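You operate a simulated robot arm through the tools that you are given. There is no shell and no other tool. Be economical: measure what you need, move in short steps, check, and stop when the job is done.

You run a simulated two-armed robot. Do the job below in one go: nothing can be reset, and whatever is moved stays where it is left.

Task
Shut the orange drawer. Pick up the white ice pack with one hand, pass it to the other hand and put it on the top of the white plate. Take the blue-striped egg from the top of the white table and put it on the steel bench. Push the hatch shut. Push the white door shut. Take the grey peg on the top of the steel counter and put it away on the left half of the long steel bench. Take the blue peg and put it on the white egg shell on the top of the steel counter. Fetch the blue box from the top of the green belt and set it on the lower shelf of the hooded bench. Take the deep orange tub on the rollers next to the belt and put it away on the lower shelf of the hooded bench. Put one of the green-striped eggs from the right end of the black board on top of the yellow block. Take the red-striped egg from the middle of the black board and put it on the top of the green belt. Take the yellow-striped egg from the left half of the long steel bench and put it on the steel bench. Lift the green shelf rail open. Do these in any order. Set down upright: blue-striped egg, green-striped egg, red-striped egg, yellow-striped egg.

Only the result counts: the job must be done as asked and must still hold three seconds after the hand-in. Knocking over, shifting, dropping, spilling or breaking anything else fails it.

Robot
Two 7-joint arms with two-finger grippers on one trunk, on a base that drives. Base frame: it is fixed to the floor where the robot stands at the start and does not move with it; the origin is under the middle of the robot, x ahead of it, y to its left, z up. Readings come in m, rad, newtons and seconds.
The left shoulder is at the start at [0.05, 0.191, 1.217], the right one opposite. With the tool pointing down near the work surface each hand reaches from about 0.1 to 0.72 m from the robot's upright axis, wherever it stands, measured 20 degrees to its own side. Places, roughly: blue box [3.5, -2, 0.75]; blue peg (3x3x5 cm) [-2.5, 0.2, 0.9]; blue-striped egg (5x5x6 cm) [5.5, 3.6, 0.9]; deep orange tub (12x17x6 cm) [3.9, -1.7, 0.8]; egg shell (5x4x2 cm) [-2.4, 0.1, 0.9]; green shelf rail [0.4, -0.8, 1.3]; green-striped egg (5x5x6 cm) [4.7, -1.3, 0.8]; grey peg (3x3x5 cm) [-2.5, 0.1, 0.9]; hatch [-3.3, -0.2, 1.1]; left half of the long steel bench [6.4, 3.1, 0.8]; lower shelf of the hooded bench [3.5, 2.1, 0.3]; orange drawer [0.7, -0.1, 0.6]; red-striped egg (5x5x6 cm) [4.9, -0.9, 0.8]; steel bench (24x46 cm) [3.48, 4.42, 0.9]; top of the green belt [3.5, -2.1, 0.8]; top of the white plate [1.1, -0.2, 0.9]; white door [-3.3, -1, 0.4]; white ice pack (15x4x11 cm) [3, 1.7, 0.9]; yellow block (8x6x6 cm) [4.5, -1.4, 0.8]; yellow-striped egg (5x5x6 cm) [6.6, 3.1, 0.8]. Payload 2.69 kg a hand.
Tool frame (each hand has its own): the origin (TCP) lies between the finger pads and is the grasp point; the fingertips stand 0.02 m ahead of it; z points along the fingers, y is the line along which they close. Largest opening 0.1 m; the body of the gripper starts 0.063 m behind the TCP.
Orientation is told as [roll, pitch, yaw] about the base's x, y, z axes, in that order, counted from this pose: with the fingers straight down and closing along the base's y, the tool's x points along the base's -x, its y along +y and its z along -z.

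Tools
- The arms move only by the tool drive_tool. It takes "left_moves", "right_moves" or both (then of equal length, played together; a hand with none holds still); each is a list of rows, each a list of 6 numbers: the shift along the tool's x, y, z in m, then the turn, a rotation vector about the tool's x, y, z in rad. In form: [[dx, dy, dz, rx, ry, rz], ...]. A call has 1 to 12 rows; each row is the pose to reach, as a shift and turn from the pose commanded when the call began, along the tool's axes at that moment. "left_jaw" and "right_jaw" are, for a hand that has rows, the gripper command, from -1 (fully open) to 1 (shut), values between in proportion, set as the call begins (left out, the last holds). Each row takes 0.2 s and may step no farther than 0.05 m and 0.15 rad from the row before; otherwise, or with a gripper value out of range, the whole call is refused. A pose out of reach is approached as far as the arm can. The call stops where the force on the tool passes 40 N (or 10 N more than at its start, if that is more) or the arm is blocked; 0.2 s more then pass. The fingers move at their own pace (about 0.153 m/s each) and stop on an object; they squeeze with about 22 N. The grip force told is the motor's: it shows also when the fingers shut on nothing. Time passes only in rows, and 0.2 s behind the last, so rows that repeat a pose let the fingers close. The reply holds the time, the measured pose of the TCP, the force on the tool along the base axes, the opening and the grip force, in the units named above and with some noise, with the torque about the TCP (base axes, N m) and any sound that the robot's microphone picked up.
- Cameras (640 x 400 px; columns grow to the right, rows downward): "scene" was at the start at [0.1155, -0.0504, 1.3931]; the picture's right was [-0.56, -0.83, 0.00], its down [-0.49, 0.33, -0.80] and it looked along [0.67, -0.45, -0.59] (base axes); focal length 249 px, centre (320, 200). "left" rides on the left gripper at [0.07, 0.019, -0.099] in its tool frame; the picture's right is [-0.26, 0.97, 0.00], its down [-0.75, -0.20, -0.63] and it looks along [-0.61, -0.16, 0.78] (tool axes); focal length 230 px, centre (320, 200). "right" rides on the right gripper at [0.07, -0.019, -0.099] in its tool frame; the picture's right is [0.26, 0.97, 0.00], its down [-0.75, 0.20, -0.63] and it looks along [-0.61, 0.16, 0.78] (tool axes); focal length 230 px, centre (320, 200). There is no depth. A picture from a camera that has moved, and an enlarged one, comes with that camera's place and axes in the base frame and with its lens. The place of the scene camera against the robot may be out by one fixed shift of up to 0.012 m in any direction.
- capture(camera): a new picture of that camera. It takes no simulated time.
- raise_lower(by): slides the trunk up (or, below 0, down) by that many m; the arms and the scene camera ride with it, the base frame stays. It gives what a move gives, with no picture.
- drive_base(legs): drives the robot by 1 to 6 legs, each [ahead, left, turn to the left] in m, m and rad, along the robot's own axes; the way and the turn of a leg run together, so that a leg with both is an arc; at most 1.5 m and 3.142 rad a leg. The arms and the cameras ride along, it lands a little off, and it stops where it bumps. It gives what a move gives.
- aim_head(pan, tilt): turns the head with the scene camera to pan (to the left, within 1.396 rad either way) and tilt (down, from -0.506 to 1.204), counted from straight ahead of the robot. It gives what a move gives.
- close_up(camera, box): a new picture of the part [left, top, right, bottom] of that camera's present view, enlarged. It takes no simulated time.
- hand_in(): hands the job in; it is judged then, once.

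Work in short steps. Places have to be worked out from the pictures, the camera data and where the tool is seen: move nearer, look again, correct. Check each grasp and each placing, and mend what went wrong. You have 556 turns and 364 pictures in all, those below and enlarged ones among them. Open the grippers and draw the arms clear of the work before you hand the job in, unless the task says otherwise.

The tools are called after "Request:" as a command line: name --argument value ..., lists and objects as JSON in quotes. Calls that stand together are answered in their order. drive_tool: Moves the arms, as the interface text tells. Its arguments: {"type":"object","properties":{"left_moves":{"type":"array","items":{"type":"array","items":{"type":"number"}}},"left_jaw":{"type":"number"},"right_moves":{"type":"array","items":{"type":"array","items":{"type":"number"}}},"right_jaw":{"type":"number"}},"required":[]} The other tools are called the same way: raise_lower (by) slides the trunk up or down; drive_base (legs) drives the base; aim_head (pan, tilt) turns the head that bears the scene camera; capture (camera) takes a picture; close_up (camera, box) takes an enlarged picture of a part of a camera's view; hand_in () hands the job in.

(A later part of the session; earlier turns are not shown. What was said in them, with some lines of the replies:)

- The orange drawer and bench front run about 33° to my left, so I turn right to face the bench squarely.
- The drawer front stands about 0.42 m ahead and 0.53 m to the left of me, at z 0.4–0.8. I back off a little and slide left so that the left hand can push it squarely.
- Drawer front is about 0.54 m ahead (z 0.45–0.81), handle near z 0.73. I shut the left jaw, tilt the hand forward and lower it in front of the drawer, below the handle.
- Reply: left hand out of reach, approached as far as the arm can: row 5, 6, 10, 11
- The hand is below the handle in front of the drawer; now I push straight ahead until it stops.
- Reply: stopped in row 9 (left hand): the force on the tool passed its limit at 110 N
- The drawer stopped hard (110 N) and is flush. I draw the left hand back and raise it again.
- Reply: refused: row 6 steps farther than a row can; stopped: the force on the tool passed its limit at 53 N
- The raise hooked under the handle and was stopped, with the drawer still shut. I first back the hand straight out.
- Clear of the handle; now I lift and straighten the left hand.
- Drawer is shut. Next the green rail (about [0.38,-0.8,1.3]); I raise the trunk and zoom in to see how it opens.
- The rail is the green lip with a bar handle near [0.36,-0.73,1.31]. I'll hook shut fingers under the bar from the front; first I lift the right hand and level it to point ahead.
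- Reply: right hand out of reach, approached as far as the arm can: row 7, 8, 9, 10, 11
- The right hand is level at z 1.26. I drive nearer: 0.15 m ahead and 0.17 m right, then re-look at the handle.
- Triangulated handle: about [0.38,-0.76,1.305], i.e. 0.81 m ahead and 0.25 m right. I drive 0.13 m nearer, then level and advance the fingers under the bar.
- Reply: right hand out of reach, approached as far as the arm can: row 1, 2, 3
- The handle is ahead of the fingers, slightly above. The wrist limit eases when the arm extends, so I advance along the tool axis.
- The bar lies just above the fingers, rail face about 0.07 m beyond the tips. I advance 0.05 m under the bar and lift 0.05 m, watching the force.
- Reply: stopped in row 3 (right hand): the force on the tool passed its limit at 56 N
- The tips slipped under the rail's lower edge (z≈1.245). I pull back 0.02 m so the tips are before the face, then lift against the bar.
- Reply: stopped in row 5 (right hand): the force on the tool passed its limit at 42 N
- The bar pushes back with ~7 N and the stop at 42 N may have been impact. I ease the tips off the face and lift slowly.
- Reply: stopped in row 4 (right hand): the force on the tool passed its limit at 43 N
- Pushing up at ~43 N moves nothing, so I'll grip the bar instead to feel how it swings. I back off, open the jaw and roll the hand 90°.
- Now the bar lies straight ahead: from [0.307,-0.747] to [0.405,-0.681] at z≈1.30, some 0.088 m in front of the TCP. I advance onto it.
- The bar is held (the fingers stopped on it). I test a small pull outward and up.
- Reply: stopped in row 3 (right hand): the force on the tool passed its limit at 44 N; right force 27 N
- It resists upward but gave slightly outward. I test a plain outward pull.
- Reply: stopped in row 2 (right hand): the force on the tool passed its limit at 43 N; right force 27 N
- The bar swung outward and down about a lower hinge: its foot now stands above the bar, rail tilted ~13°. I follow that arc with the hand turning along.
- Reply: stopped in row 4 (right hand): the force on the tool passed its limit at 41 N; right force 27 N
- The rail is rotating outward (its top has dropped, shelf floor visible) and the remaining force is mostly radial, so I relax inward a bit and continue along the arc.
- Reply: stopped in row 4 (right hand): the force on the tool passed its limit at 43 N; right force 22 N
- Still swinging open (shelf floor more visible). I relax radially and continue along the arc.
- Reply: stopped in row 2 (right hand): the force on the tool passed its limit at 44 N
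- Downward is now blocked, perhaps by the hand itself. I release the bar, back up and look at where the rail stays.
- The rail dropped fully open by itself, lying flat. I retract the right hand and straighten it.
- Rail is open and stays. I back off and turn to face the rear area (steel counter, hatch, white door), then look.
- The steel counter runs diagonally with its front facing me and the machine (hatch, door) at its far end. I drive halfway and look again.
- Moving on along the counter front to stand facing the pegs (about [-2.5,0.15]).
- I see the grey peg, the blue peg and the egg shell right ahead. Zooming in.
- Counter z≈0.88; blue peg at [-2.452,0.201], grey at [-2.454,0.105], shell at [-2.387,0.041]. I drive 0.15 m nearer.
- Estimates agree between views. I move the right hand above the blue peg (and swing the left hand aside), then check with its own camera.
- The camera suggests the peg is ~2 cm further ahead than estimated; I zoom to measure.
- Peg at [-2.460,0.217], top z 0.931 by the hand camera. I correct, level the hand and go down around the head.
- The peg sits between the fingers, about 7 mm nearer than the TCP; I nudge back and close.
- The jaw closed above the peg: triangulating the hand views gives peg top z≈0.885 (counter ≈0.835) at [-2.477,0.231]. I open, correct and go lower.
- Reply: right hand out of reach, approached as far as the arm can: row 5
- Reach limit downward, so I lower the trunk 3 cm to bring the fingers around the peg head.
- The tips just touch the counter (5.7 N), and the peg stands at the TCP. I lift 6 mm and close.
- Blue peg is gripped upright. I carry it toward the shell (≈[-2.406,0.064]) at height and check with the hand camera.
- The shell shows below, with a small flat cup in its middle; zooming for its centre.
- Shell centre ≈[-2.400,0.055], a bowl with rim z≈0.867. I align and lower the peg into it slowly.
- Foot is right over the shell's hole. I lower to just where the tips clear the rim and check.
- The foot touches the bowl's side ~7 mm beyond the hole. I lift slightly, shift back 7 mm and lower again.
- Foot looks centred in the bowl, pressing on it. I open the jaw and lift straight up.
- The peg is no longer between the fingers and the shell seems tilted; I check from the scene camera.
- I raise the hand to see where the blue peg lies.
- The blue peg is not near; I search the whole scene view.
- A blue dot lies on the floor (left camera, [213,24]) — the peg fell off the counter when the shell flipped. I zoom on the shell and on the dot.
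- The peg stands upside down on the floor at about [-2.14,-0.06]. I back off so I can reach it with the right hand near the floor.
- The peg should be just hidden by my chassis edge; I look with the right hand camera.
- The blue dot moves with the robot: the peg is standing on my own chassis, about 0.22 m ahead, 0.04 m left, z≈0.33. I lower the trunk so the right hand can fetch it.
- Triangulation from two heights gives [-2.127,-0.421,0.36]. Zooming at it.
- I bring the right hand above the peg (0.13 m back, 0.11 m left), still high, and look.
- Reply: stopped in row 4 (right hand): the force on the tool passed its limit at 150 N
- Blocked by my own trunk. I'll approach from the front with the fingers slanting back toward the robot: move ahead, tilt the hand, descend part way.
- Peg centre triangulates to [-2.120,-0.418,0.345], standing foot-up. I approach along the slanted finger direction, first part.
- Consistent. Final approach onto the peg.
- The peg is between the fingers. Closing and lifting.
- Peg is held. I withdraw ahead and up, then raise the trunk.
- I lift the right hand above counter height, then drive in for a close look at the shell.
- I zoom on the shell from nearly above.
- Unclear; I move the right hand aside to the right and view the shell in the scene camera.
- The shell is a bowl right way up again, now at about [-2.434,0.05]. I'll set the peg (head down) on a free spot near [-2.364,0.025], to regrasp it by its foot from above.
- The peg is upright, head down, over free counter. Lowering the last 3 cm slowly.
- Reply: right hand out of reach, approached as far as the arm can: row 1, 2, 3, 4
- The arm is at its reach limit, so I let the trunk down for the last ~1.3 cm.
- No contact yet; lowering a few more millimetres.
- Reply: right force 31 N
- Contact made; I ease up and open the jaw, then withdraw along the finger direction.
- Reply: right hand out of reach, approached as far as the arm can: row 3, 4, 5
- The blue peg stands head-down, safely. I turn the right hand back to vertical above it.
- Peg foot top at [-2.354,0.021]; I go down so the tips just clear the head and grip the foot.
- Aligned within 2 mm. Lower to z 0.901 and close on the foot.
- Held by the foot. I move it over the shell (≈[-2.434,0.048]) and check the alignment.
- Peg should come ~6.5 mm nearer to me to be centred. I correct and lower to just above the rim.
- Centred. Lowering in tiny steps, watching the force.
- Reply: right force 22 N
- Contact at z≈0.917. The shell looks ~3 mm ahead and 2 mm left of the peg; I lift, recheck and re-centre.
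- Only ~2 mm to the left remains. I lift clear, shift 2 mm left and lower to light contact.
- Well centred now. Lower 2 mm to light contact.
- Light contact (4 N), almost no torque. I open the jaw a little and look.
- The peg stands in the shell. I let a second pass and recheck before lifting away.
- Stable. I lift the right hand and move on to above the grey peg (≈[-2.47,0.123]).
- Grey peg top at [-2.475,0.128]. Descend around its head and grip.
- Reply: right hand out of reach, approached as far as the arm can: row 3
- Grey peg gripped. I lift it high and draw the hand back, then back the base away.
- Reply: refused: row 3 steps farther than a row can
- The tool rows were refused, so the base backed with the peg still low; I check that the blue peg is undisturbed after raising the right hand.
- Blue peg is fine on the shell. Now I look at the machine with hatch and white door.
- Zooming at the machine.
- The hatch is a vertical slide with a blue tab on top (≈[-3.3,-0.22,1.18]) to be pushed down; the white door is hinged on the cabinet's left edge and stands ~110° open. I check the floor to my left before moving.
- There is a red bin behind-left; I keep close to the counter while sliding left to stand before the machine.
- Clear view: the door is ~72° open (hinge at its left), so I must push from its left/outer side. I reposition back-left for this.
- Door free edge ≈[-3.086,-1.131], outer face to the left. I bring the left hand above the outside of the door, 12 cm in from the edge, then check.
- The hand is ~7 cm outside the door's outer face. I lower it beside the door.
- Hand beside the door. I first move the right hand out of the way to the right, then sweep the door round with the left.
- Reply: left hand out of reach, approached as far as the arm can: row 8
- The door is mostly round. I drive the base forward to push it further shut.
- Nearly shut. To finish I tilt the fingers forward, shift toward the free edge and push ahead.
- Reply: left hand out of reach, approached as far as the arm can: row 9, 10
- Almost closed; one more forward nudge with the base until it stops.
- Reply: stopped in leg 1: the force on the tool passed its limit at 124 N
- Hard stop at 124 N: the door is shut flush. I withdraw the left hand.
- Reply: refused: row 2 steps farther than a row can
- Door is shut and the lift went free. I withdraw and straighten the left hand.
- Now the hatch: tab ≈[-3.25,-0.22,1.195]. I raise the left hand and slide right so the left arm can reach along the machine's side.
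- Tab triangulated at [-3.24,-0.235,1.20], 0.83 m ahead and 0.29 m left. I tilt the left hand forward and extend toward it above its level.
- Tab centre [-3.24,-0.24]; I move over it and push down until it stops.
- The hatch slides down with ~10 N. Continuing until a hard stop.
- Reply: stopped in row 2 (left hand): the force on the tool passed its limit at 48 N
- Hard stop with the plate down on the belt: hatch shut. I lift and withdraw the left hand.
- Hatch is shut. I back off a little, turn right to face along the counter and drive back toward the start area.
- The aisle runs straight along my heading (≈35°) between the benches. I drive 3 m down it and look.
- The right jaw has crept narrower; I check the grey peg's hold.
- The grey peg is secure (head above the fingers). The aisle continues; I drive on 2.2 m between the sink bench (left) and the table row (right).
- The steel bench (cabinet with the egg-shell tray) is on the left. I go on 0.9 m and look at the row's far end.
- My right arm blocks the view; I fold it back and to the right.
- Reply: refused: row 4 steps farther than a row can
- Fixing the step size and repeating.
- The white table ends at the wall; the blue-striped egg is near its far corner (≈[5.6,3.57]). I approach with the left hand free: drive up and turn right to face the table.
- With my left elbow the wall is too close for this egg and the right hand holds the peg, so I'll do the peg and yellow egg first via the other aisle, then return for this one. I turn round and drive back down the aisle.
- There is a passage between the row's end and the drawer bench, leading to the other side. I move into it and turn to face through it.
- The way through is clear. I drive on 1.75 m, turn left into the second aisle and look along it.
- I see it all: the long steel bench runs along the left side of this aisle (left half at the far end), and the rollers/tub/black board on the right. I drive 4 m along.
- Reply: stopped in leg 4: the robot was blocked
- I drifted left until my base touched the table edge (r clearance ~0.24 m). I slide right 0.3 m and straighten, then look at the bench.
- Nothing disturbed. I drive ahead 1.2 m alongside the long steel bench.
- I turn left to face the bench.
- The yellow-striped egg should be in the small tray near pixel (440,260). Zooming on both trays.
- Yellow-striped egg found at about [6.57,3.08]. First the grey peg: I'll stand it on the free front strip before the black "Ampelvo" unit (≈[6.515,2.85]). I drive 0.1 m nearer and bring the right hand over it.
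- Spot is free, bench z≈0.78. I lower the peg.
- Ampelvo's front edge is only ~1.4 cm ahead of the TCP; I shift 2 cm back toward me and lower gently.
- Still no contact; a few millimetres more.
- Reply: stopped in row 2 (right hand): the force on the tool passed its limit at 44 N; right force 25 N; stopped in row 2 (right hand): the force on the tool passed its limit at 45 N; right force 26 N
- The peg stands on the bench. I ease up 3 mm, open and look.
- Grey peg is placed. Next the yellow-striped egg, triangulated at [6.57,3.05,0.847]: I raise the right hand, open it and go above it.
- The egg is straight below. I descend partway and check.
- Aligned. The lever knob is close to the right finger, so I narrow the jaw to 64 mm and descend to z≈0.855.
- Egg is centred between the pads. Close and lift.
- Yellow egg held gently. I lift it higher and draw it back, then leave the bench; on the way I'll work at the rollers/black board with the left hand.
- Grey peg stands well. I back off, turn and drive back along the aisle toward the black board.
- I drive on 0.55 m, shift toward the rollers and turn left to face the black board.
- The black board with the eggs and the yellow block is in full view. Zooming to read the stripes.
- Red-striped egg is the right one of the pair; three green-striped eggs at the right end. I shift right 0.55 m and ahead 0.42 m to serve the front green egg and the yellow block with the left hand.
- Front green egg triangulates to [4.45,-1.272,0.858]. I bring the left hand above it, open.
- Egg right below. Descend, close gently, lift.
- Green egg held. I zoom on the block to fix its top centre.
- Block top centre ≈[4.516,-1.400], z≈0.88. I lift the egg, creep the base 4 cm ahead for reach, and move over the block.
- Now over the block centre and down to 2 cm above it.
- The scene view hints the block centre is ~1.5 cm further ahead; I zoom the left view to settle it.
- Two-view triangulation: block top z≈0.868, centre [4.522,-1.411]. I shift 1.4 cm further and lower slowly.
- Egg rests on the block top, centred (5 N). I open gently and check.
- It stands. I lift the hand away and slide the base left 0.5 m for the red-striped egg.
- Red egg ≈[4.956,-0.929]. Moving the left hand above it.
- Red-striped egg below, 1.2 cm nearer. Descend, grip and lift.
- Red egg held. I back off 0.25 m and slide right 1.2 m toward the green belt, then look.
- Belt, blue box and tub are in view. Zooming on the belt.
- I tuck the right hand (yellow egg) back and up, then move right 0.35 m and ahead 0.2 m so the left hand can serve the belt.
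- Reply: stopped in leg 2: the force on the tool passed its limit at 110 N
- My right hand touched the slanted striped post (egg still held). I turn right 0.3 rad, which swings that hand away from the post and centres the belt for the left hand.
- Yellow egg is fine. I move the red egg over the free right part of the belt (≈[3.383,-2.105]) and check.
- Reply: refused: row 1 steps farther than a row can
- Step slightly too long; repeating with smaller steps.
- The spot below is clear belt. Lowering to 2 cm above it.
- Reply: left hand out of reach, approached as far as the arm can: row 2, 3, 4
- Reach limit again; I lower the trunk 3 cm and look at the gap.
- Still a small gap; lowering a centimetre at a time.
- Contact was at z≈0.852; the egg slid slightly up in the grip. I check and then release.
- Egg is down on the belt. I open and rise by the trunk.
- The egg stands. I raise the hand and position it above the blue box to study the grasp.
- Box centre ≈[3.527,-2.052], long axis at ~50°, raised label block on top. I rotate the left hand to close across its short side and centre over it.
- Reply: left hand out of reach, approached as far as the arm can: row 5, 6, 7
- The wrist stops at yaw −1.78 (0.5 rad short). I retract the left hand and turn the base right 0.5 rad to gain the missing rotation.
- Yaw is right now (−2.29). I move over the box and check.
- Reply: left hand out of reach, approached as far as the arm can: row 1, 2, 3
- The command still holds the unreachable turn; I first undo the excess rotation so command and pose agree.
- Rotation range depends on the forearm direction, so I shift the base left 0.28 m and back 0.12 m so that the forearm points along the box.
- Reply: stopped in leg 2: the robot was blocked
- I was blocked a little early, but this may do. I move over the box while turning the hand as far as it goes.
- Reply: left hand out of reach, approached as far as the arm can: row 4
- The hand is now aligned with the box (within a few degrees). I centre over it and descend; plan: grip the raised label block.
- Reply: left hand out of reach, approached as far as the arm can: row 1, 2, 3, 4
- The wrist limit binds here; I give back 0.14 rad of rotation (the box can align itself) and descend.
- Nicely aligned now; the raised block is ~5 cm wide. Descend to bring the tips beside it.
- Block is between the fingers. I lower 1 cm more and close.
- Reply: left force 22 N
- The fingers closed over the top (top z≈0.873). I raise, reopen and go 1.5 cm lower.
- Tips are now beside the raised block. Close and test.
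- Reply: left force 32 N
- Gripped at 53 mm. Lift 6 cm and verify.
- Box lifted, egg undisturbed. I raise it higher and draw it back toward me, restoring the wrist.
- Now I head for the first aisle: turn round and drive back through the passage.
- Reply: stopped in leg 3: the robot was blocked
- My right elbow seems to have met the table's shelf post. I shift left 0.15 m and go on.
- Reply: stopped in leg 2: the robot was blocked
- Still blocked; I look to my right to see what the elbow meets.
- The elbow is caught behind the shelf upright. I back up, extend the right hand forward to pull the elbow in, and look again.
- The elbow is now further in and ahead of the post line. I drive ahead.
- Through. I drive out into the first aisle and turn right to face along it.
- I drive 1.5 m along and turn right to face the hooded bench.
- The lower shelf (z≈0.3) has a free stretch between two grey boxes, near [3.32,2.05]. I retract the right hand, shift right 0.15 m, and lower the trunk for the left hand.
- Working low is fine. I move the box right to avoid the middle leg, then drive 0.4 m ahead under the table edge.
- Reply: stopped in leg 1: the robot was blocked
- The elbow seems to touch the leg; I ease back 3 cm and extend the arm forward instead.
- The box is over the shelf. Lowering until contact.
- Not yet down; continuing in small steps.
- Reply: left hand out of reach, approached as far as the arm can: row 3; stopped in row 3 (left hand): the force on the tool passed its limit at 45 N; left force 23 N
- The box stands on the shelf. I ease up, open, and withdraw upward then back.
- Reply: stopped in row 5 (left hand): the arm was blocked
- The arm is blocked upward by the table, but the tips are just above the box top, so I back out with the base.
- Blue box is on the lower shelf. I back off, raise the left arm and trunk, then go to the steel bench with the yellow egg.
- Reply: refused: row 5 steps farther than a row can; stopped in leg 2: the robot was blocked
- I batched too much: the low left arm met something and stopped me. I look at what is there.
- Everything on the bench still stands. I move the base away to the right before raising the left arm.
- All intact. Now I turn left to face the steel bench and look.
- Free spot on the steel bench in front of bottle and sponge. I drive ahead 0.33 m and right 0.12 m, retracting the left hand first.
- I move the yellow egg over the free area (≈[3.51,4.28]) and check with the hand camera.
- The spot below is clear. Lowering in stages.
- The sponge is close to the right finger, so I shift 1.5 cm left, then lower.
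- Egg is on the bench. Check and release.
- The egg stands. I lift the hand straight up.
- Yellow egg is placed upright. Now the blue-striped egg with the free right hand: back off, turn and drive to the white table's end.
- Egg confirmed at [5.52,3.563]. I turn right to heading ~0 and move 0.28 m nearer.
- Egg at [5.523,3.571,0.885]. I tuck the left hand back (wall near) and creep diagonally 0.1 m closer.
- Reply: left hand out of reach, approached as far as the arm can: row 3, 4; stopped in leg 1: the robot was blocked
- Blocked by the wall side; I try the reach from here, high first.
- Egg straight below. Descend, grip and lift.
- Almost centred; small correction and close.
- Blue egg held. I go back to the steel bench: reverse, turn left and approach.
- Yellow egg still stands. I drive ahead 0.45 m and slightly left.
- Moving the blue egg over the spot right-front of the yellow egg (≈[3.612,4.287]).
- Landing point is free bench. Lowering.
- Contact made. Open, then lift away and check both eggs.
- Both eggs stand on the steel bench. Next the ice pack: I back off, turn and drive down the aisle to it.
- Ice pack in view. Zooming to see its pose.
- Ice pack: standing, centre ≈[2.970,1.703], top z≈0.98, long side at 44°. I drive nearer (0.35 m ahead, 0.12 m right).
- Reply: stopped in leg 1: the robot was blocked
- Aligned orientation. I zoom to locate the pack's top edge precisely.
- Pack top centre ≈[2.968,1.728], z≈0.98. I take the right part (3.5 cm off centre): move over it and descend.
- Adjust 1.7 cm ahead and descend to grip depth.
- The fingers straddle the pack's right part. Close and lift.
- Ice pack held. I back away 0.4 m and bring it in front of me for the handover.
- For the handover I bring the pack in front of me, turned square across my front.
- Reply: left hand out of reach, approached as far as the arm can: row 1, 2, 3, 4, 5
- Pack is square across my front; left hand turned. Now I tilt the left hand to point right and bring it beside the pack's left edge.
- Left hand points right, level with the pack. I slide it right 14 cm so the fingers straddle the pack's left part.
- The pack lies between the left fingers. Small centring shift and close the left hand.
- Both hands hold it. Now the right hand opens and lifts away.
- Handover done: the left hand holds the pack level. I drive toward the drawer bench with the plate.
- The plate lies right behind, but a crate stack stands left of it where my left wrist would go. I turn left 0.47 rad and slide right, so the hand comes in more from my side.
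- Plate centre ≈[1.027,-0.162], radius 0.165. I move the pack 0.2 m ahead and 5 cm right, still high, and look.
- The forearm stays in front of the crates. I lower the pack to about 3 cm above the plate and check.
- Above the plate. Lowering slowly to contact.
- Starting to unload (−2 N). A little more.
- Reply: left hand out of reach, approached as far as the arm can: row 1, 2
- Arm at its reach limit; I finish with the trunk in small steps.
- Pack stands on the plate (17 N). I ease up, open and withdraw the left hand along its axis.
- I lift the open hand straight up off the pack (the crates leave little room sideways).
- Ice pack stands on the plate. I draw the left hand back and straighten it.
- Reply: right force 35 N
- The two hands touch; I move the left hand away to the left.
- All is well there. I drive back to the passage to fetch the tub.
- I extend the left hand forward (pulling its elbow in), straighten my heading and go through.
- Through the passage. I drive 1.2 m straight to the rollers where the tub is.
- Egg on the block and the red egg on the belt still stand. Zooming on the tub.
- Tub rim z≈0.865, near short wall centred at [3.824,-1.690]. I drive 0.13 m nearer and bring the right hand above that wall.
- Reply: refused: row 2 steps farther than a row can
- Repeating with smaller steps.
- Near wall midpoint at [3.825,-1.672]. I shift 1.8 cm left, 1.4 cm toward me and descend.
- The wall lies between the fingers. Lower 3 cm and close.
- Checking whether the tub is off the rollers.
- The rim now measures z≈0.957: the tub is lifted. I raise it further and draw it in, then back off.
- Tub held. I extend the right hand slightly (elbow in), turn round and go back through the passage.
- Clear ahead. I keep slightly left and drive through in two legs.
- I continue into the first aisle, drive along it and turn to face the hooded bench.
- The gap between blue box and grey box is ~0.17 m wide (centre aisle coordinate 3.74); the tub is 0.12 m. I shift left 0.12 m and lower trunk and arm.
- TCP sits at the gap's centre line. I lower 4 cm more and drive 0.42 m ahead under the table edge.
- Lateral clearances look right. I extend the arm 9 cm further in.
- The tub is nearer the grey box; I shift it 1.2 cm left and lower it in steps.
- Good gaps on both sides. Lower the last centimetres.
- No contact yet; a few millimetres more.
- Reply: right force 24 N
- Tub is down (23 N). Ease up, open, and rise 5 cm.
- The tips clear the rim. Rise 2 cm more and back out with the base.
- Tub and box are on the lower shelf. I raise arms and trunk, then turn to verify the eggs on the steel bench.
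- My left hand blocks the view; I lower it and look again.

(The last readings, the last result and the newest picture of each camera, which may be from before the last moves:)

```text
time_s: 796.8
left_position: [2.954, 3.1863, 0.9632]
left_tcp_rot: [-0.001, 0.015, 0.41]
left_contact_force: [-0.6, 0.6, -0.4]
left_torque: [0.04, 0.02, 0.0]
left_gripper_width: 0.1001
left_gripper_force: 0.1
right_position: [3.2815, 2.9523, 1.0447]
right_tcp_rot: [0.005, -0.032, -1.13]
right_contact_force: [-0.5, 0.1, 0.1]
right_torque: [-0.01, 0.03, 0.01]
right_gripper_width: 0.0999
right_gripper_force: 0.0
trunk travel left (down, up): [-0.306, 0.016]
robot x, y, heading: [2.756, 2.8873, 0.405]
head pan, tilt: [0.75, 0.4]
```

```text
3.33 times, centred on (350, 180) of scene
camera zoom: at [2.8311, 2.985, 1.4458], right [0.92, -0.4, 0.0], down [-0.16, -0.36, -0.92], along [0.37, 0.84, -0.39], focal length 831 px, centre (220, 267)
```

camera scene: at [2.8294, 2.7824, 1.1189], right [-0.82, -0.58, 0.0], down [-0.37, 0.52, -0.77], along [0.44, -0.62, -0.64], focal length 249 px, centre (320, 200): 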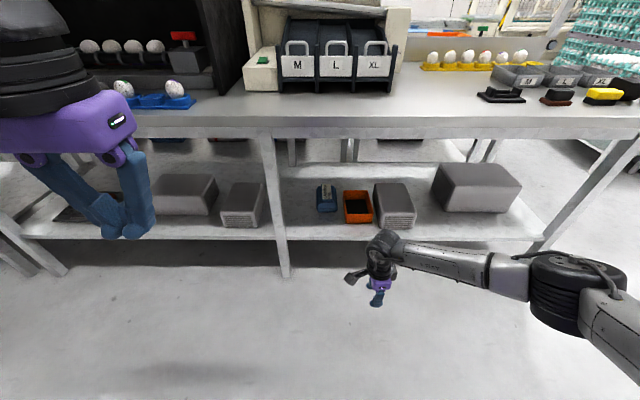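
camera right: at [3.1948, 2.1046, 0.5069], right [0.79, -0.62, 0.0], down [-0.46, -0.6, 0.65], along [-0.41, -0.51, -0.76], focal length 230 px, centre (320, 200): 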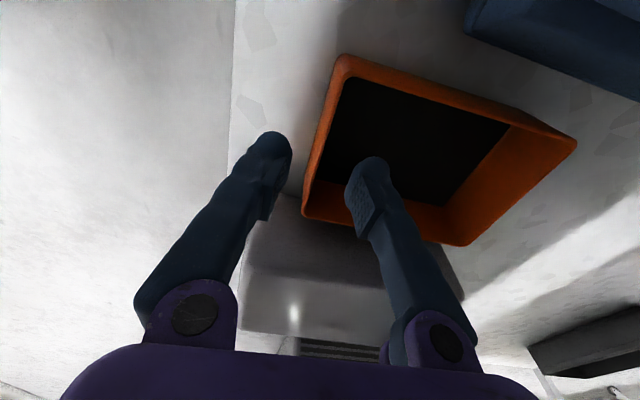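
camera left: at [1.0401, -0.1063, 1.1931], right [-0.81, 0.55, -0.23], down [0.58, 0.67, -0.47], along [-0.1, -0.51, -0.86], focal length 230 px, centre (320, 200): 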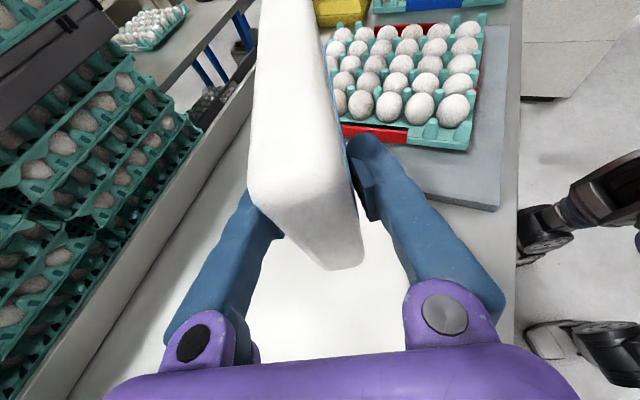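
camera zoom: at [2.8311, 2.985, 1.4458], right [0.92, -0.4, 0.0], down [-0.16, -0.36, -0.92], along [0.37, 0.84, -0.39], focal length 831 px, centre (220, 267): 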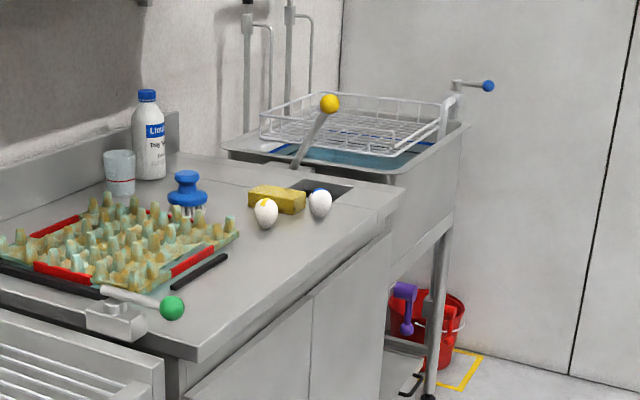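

Both eggs stand. For a last check of the peg on the shell and the rail I drive back toward the start area.

Request:
drive_base --legs '[[0, 0, -2.9], [1.5, 0, 0], [1.5, 0, 0]]'

Request:
drive_tool --left_moves '[[0, 0.03, -0.03, 0, 0, 0], [0, 0.06, -0.06, 0, 0, 0], [0, 0.09, -0.06, 0, 0, 0]]'

Request:
aim_head --pan -0.3 --tilt 0.2

Request:
capture --camera "scene"

```text
time_s: 818.0
left_position: [0.1093, 0.8993, 0.963]
left_tcp_rot: [-0.002, 0.015, -2.599]
left_contact_force: [-0.6, 0.0, -0.4]
left_torque: [0.0, -0.02, -0.03]
left_gripper_width: 0.0999
left_gripper_force: 0.0
right_position: [-0.246, 1.0875, 1.0439]
right_tcp_rot: [0.005, -0.031, 2.143]
right_contact_force: [-0.4, 0.1, -0.6]
right_torque: [-0.03, -0.02, 0.03]
right_gripper_width: 0.1
right_gripper_force: 0.1
trunk travel left (down, up): [-0.306, 0.016]
robot x, y, heading: [0.2657, 1.2262, -2.605]
head pan, tilt: [0.75, 0.4]
```

```text
time_s: 818.9
left_position: [0.157, 0.8229, 1.0241]
left_tcp_rot: [-0.003, 0.014, -2.6]
left_contact_force: [-0.2, 0.0, -0.6]
left_torque: [-0.01, 0.05, 0.03]
left_gripper_width: 0.1002
left_gripper_force: 0.0
right_position: [-0.2446, 1.0868, 1.0443]
right_tcp_rot: [0.007, -0.034, 2.144]
right_contact_force: [0.3, 0.0, -0.9]
right_torque: [0.04, 0.02, -0.01]
right_gripper_width: 0.0998
right_gripper_force: 0.1
trunk travel left (down, up): [-0.306, 0.016]
robot x, y, heading: [0.2687, 1.2251, -2.605]
head pan, tilt: [0.75, 0.4]
```

```text
time_s: 820.1
left_position: [0.1556, 0.824, 1.0226]
left_tcp_rot: [-0.001, 0.014, -2.6]
left_contact_force: [0.2, -0.1, 0.3]
left_torque: [0.0, -0.03, 0.01]
left_gripper_width: 0.1001
left_gripper_force: 0.1
right_position: [-0.2456, 1.0874, 1.0443]
right_tcp_rot: [0.004, -0.031, 2.144]
right_contact_force: [-0.7, 0.2, -0.3]
right_torque: [-0.02, -0.02, -0.04]
right_gripper_width: 0.1001
right_gripper_force: 0.0
trunk travel left (down, up): [-0.306, 0.016]
robot x, y, heading: [0.2676, 1.2241, -2.6]
head pan, tilt: [-0.3, 0.201]
```

```text
63 pictures are left
camera scene: at [0.1458, 1.1785, 1.4643], right [-0.24, 0.97, 0.0], down [0.19, 0.05, -0.98], along [-0.95, -0.23, -0.2], focal length 249 px, centre (320, 200)
```

scene: 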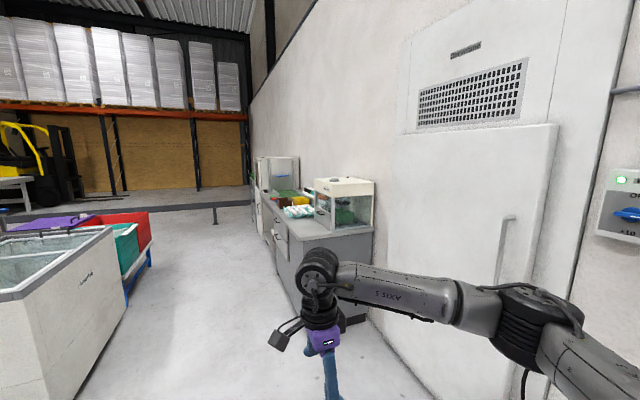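

The counter is seen end-on; I go closer for a proper look at the peg.

Request:
drive_base --legs '[[0.8, 0.19, 0], [0.75, 0.18, 0]]'

Request:
aim_head --pan -0.55 --tilt 0.3

Request:
capture --camera "scene"

```text
time_s: 828.1
left_position: [-0.97, -0.2413, 1.0231]
left_tcp_rot: [-0.001, 0.016, -2.625]
left_contact_force: [-0.2, 0.1, -0.4]
left_torque: [0.02, 0.0, -0.01]
left_gripper_width: 0.0998
left_gripper_force: 0.1
right_position: [-1.3628, 0.0334, 1.0434]
right_tcp_rot: [0.002, -0.031, 2.121]
right_contact_force: [0.2, 0.3, -0.9]
right_torque: [0.04, 0.0, -0.02]
right_gripper_width: 0.0999
right_gripper_force: 0.0
trunk travel left (down, up): [-0.306, 0.016]
robot x, y, heading: [-0.8432, 0.1532, -2.629]
head pan, tilt: [-0.3, 0.201]
```

```text
time_s: 828.9
left_position: [-0.9695, -0.2413, 1.0231]
left_tcp_rot: [-0.001, 0.014, -2.624]
left_contact_force: [-1.1, 0.2, 0.5]
left_torque: [0.02, -0.03, 0.0]
left_gripper_width: 0.0999
left_gripper_force: 0.0
right_position: [-1.3639, 0.0334, 1.0439]
right_tcp_rot: [0.005, -0.03, 2.119]
right_contact_force: [0.4, -0.4, 0.7]
right_torque: [0.0, -0.02, -0.02]
right_gripper_width: 0.0998
right_gripper_force: 0.1
trunk travel left (down, up): [-0.306, 0.016]
robot x, y, heading: [-0.8467, 0.1551, -2.626]
head pan, tilt: [-0.55, 0.3]
```

```text
62 pictures are left
camera scene: at [-0.9717, 0.1376, 1.4551], right [0.03, 1.0, 0.0], down [0.3, -0.01, -0.96], along [-0.95, 0.03, -0.3], focal length 249 px, centre (320, 200)
```

scene: 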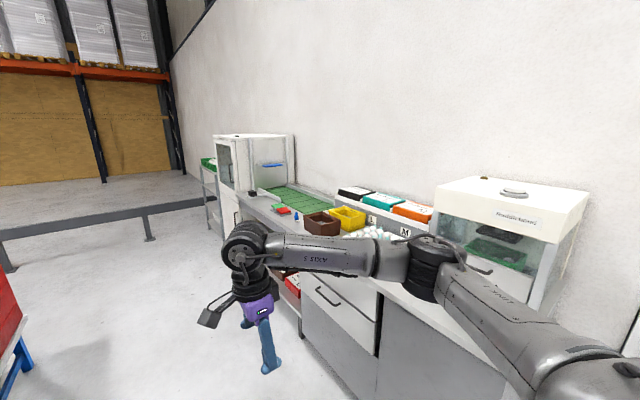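

Request:
close_up --camera "scene" --box '[205, 120, 345, 240]'

Request:
aim_head --pan 1.35 --tilt 0.1

Request:
capture --camera "scene"

```text
3.33 times, centred on (275, 180) of scene
camera zoom: at [-0.9717, 0.1376, 1.4551], right [0.03, 1.0, 0.0], down [0.3, -0.01, -0.96], along [-0.95, 0.03, -0.3], focal length 831 px, centre (470, 267)
```

zoom: 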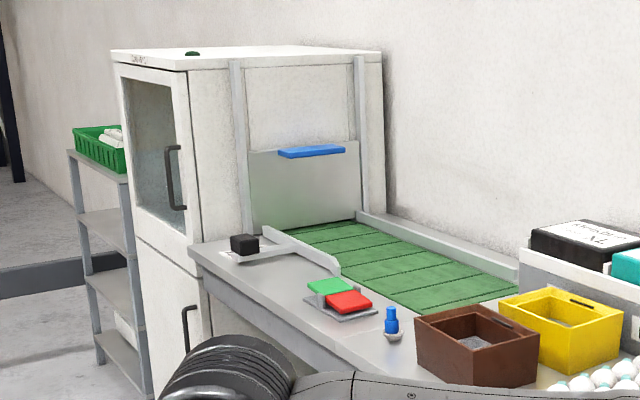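

```text
time_s: 830.7
left_position: [-0.9694, -0.2397, 1.0237]
left_tcp_rot: [-0.001, 0.014, -2.624]
left_contact_force: [0.5, 1.0, -0.7]
left_torque: [0.01, 0.02, 0.0]
left_gripper_width: 0.1001
left_gripper_force: 0.1
right_position: [-1.3631, 0.0339, 1.0434]
right_tcp_rot: [0.004, -0.031, 2.12]
right_contact_force: [-0.6, 0.9, 0.0]
right_torque: [0.0, -0.01, 0.0]
right_gripper_width: 0.1002
right_gripper_force: 0.1
trunk travel left (down, up): [-0.306, 0.016]
robot x, y, heading: [-0.8461, 0.155, -2.628]
head pan, tilt: [1.349, 0.099]
```

```text
60 pictures are left
camera scene: at [-0.852, 0.0462, 1.4737], right [-0.96, -0.29, 0.0], down [-0.03, 0.1, -0.99], along [0.29, -0.95, -0.1], focal length 249 px, centre (320, 200)
```

scene: 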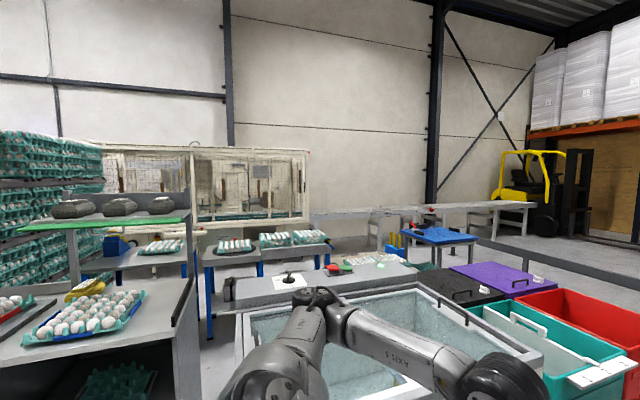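

Peg stands on the shell, hatch and door are shut, the rail lies open, both grippers are open and clear. Handing in.

Request:
hand_in

```text
The job is handed in.
```

I completed all thirteen tasks and handed the job in. The four eggs were set down upright and still standing when I last looked, and the grippers were open and clear.

These did not go cleanly or rest on my reading:
- **Blue peg:** on my first try the egg shell tipped and the peg dropped onto my own chassis. I picked it up and stood it head-down in the shell, which had righted itself about 4 cm to the side. It was still standing there at the end.
- **Green shelf rail:** it would not move when I pushed up. It swung outward and down to flat, and I took that as open.
- **Bumps:** my arms or base touched a shelf post, a table, the cage gate post, a wall and the steel bench, and some moves stopped on contact. I saw nothing moved or knocked over.
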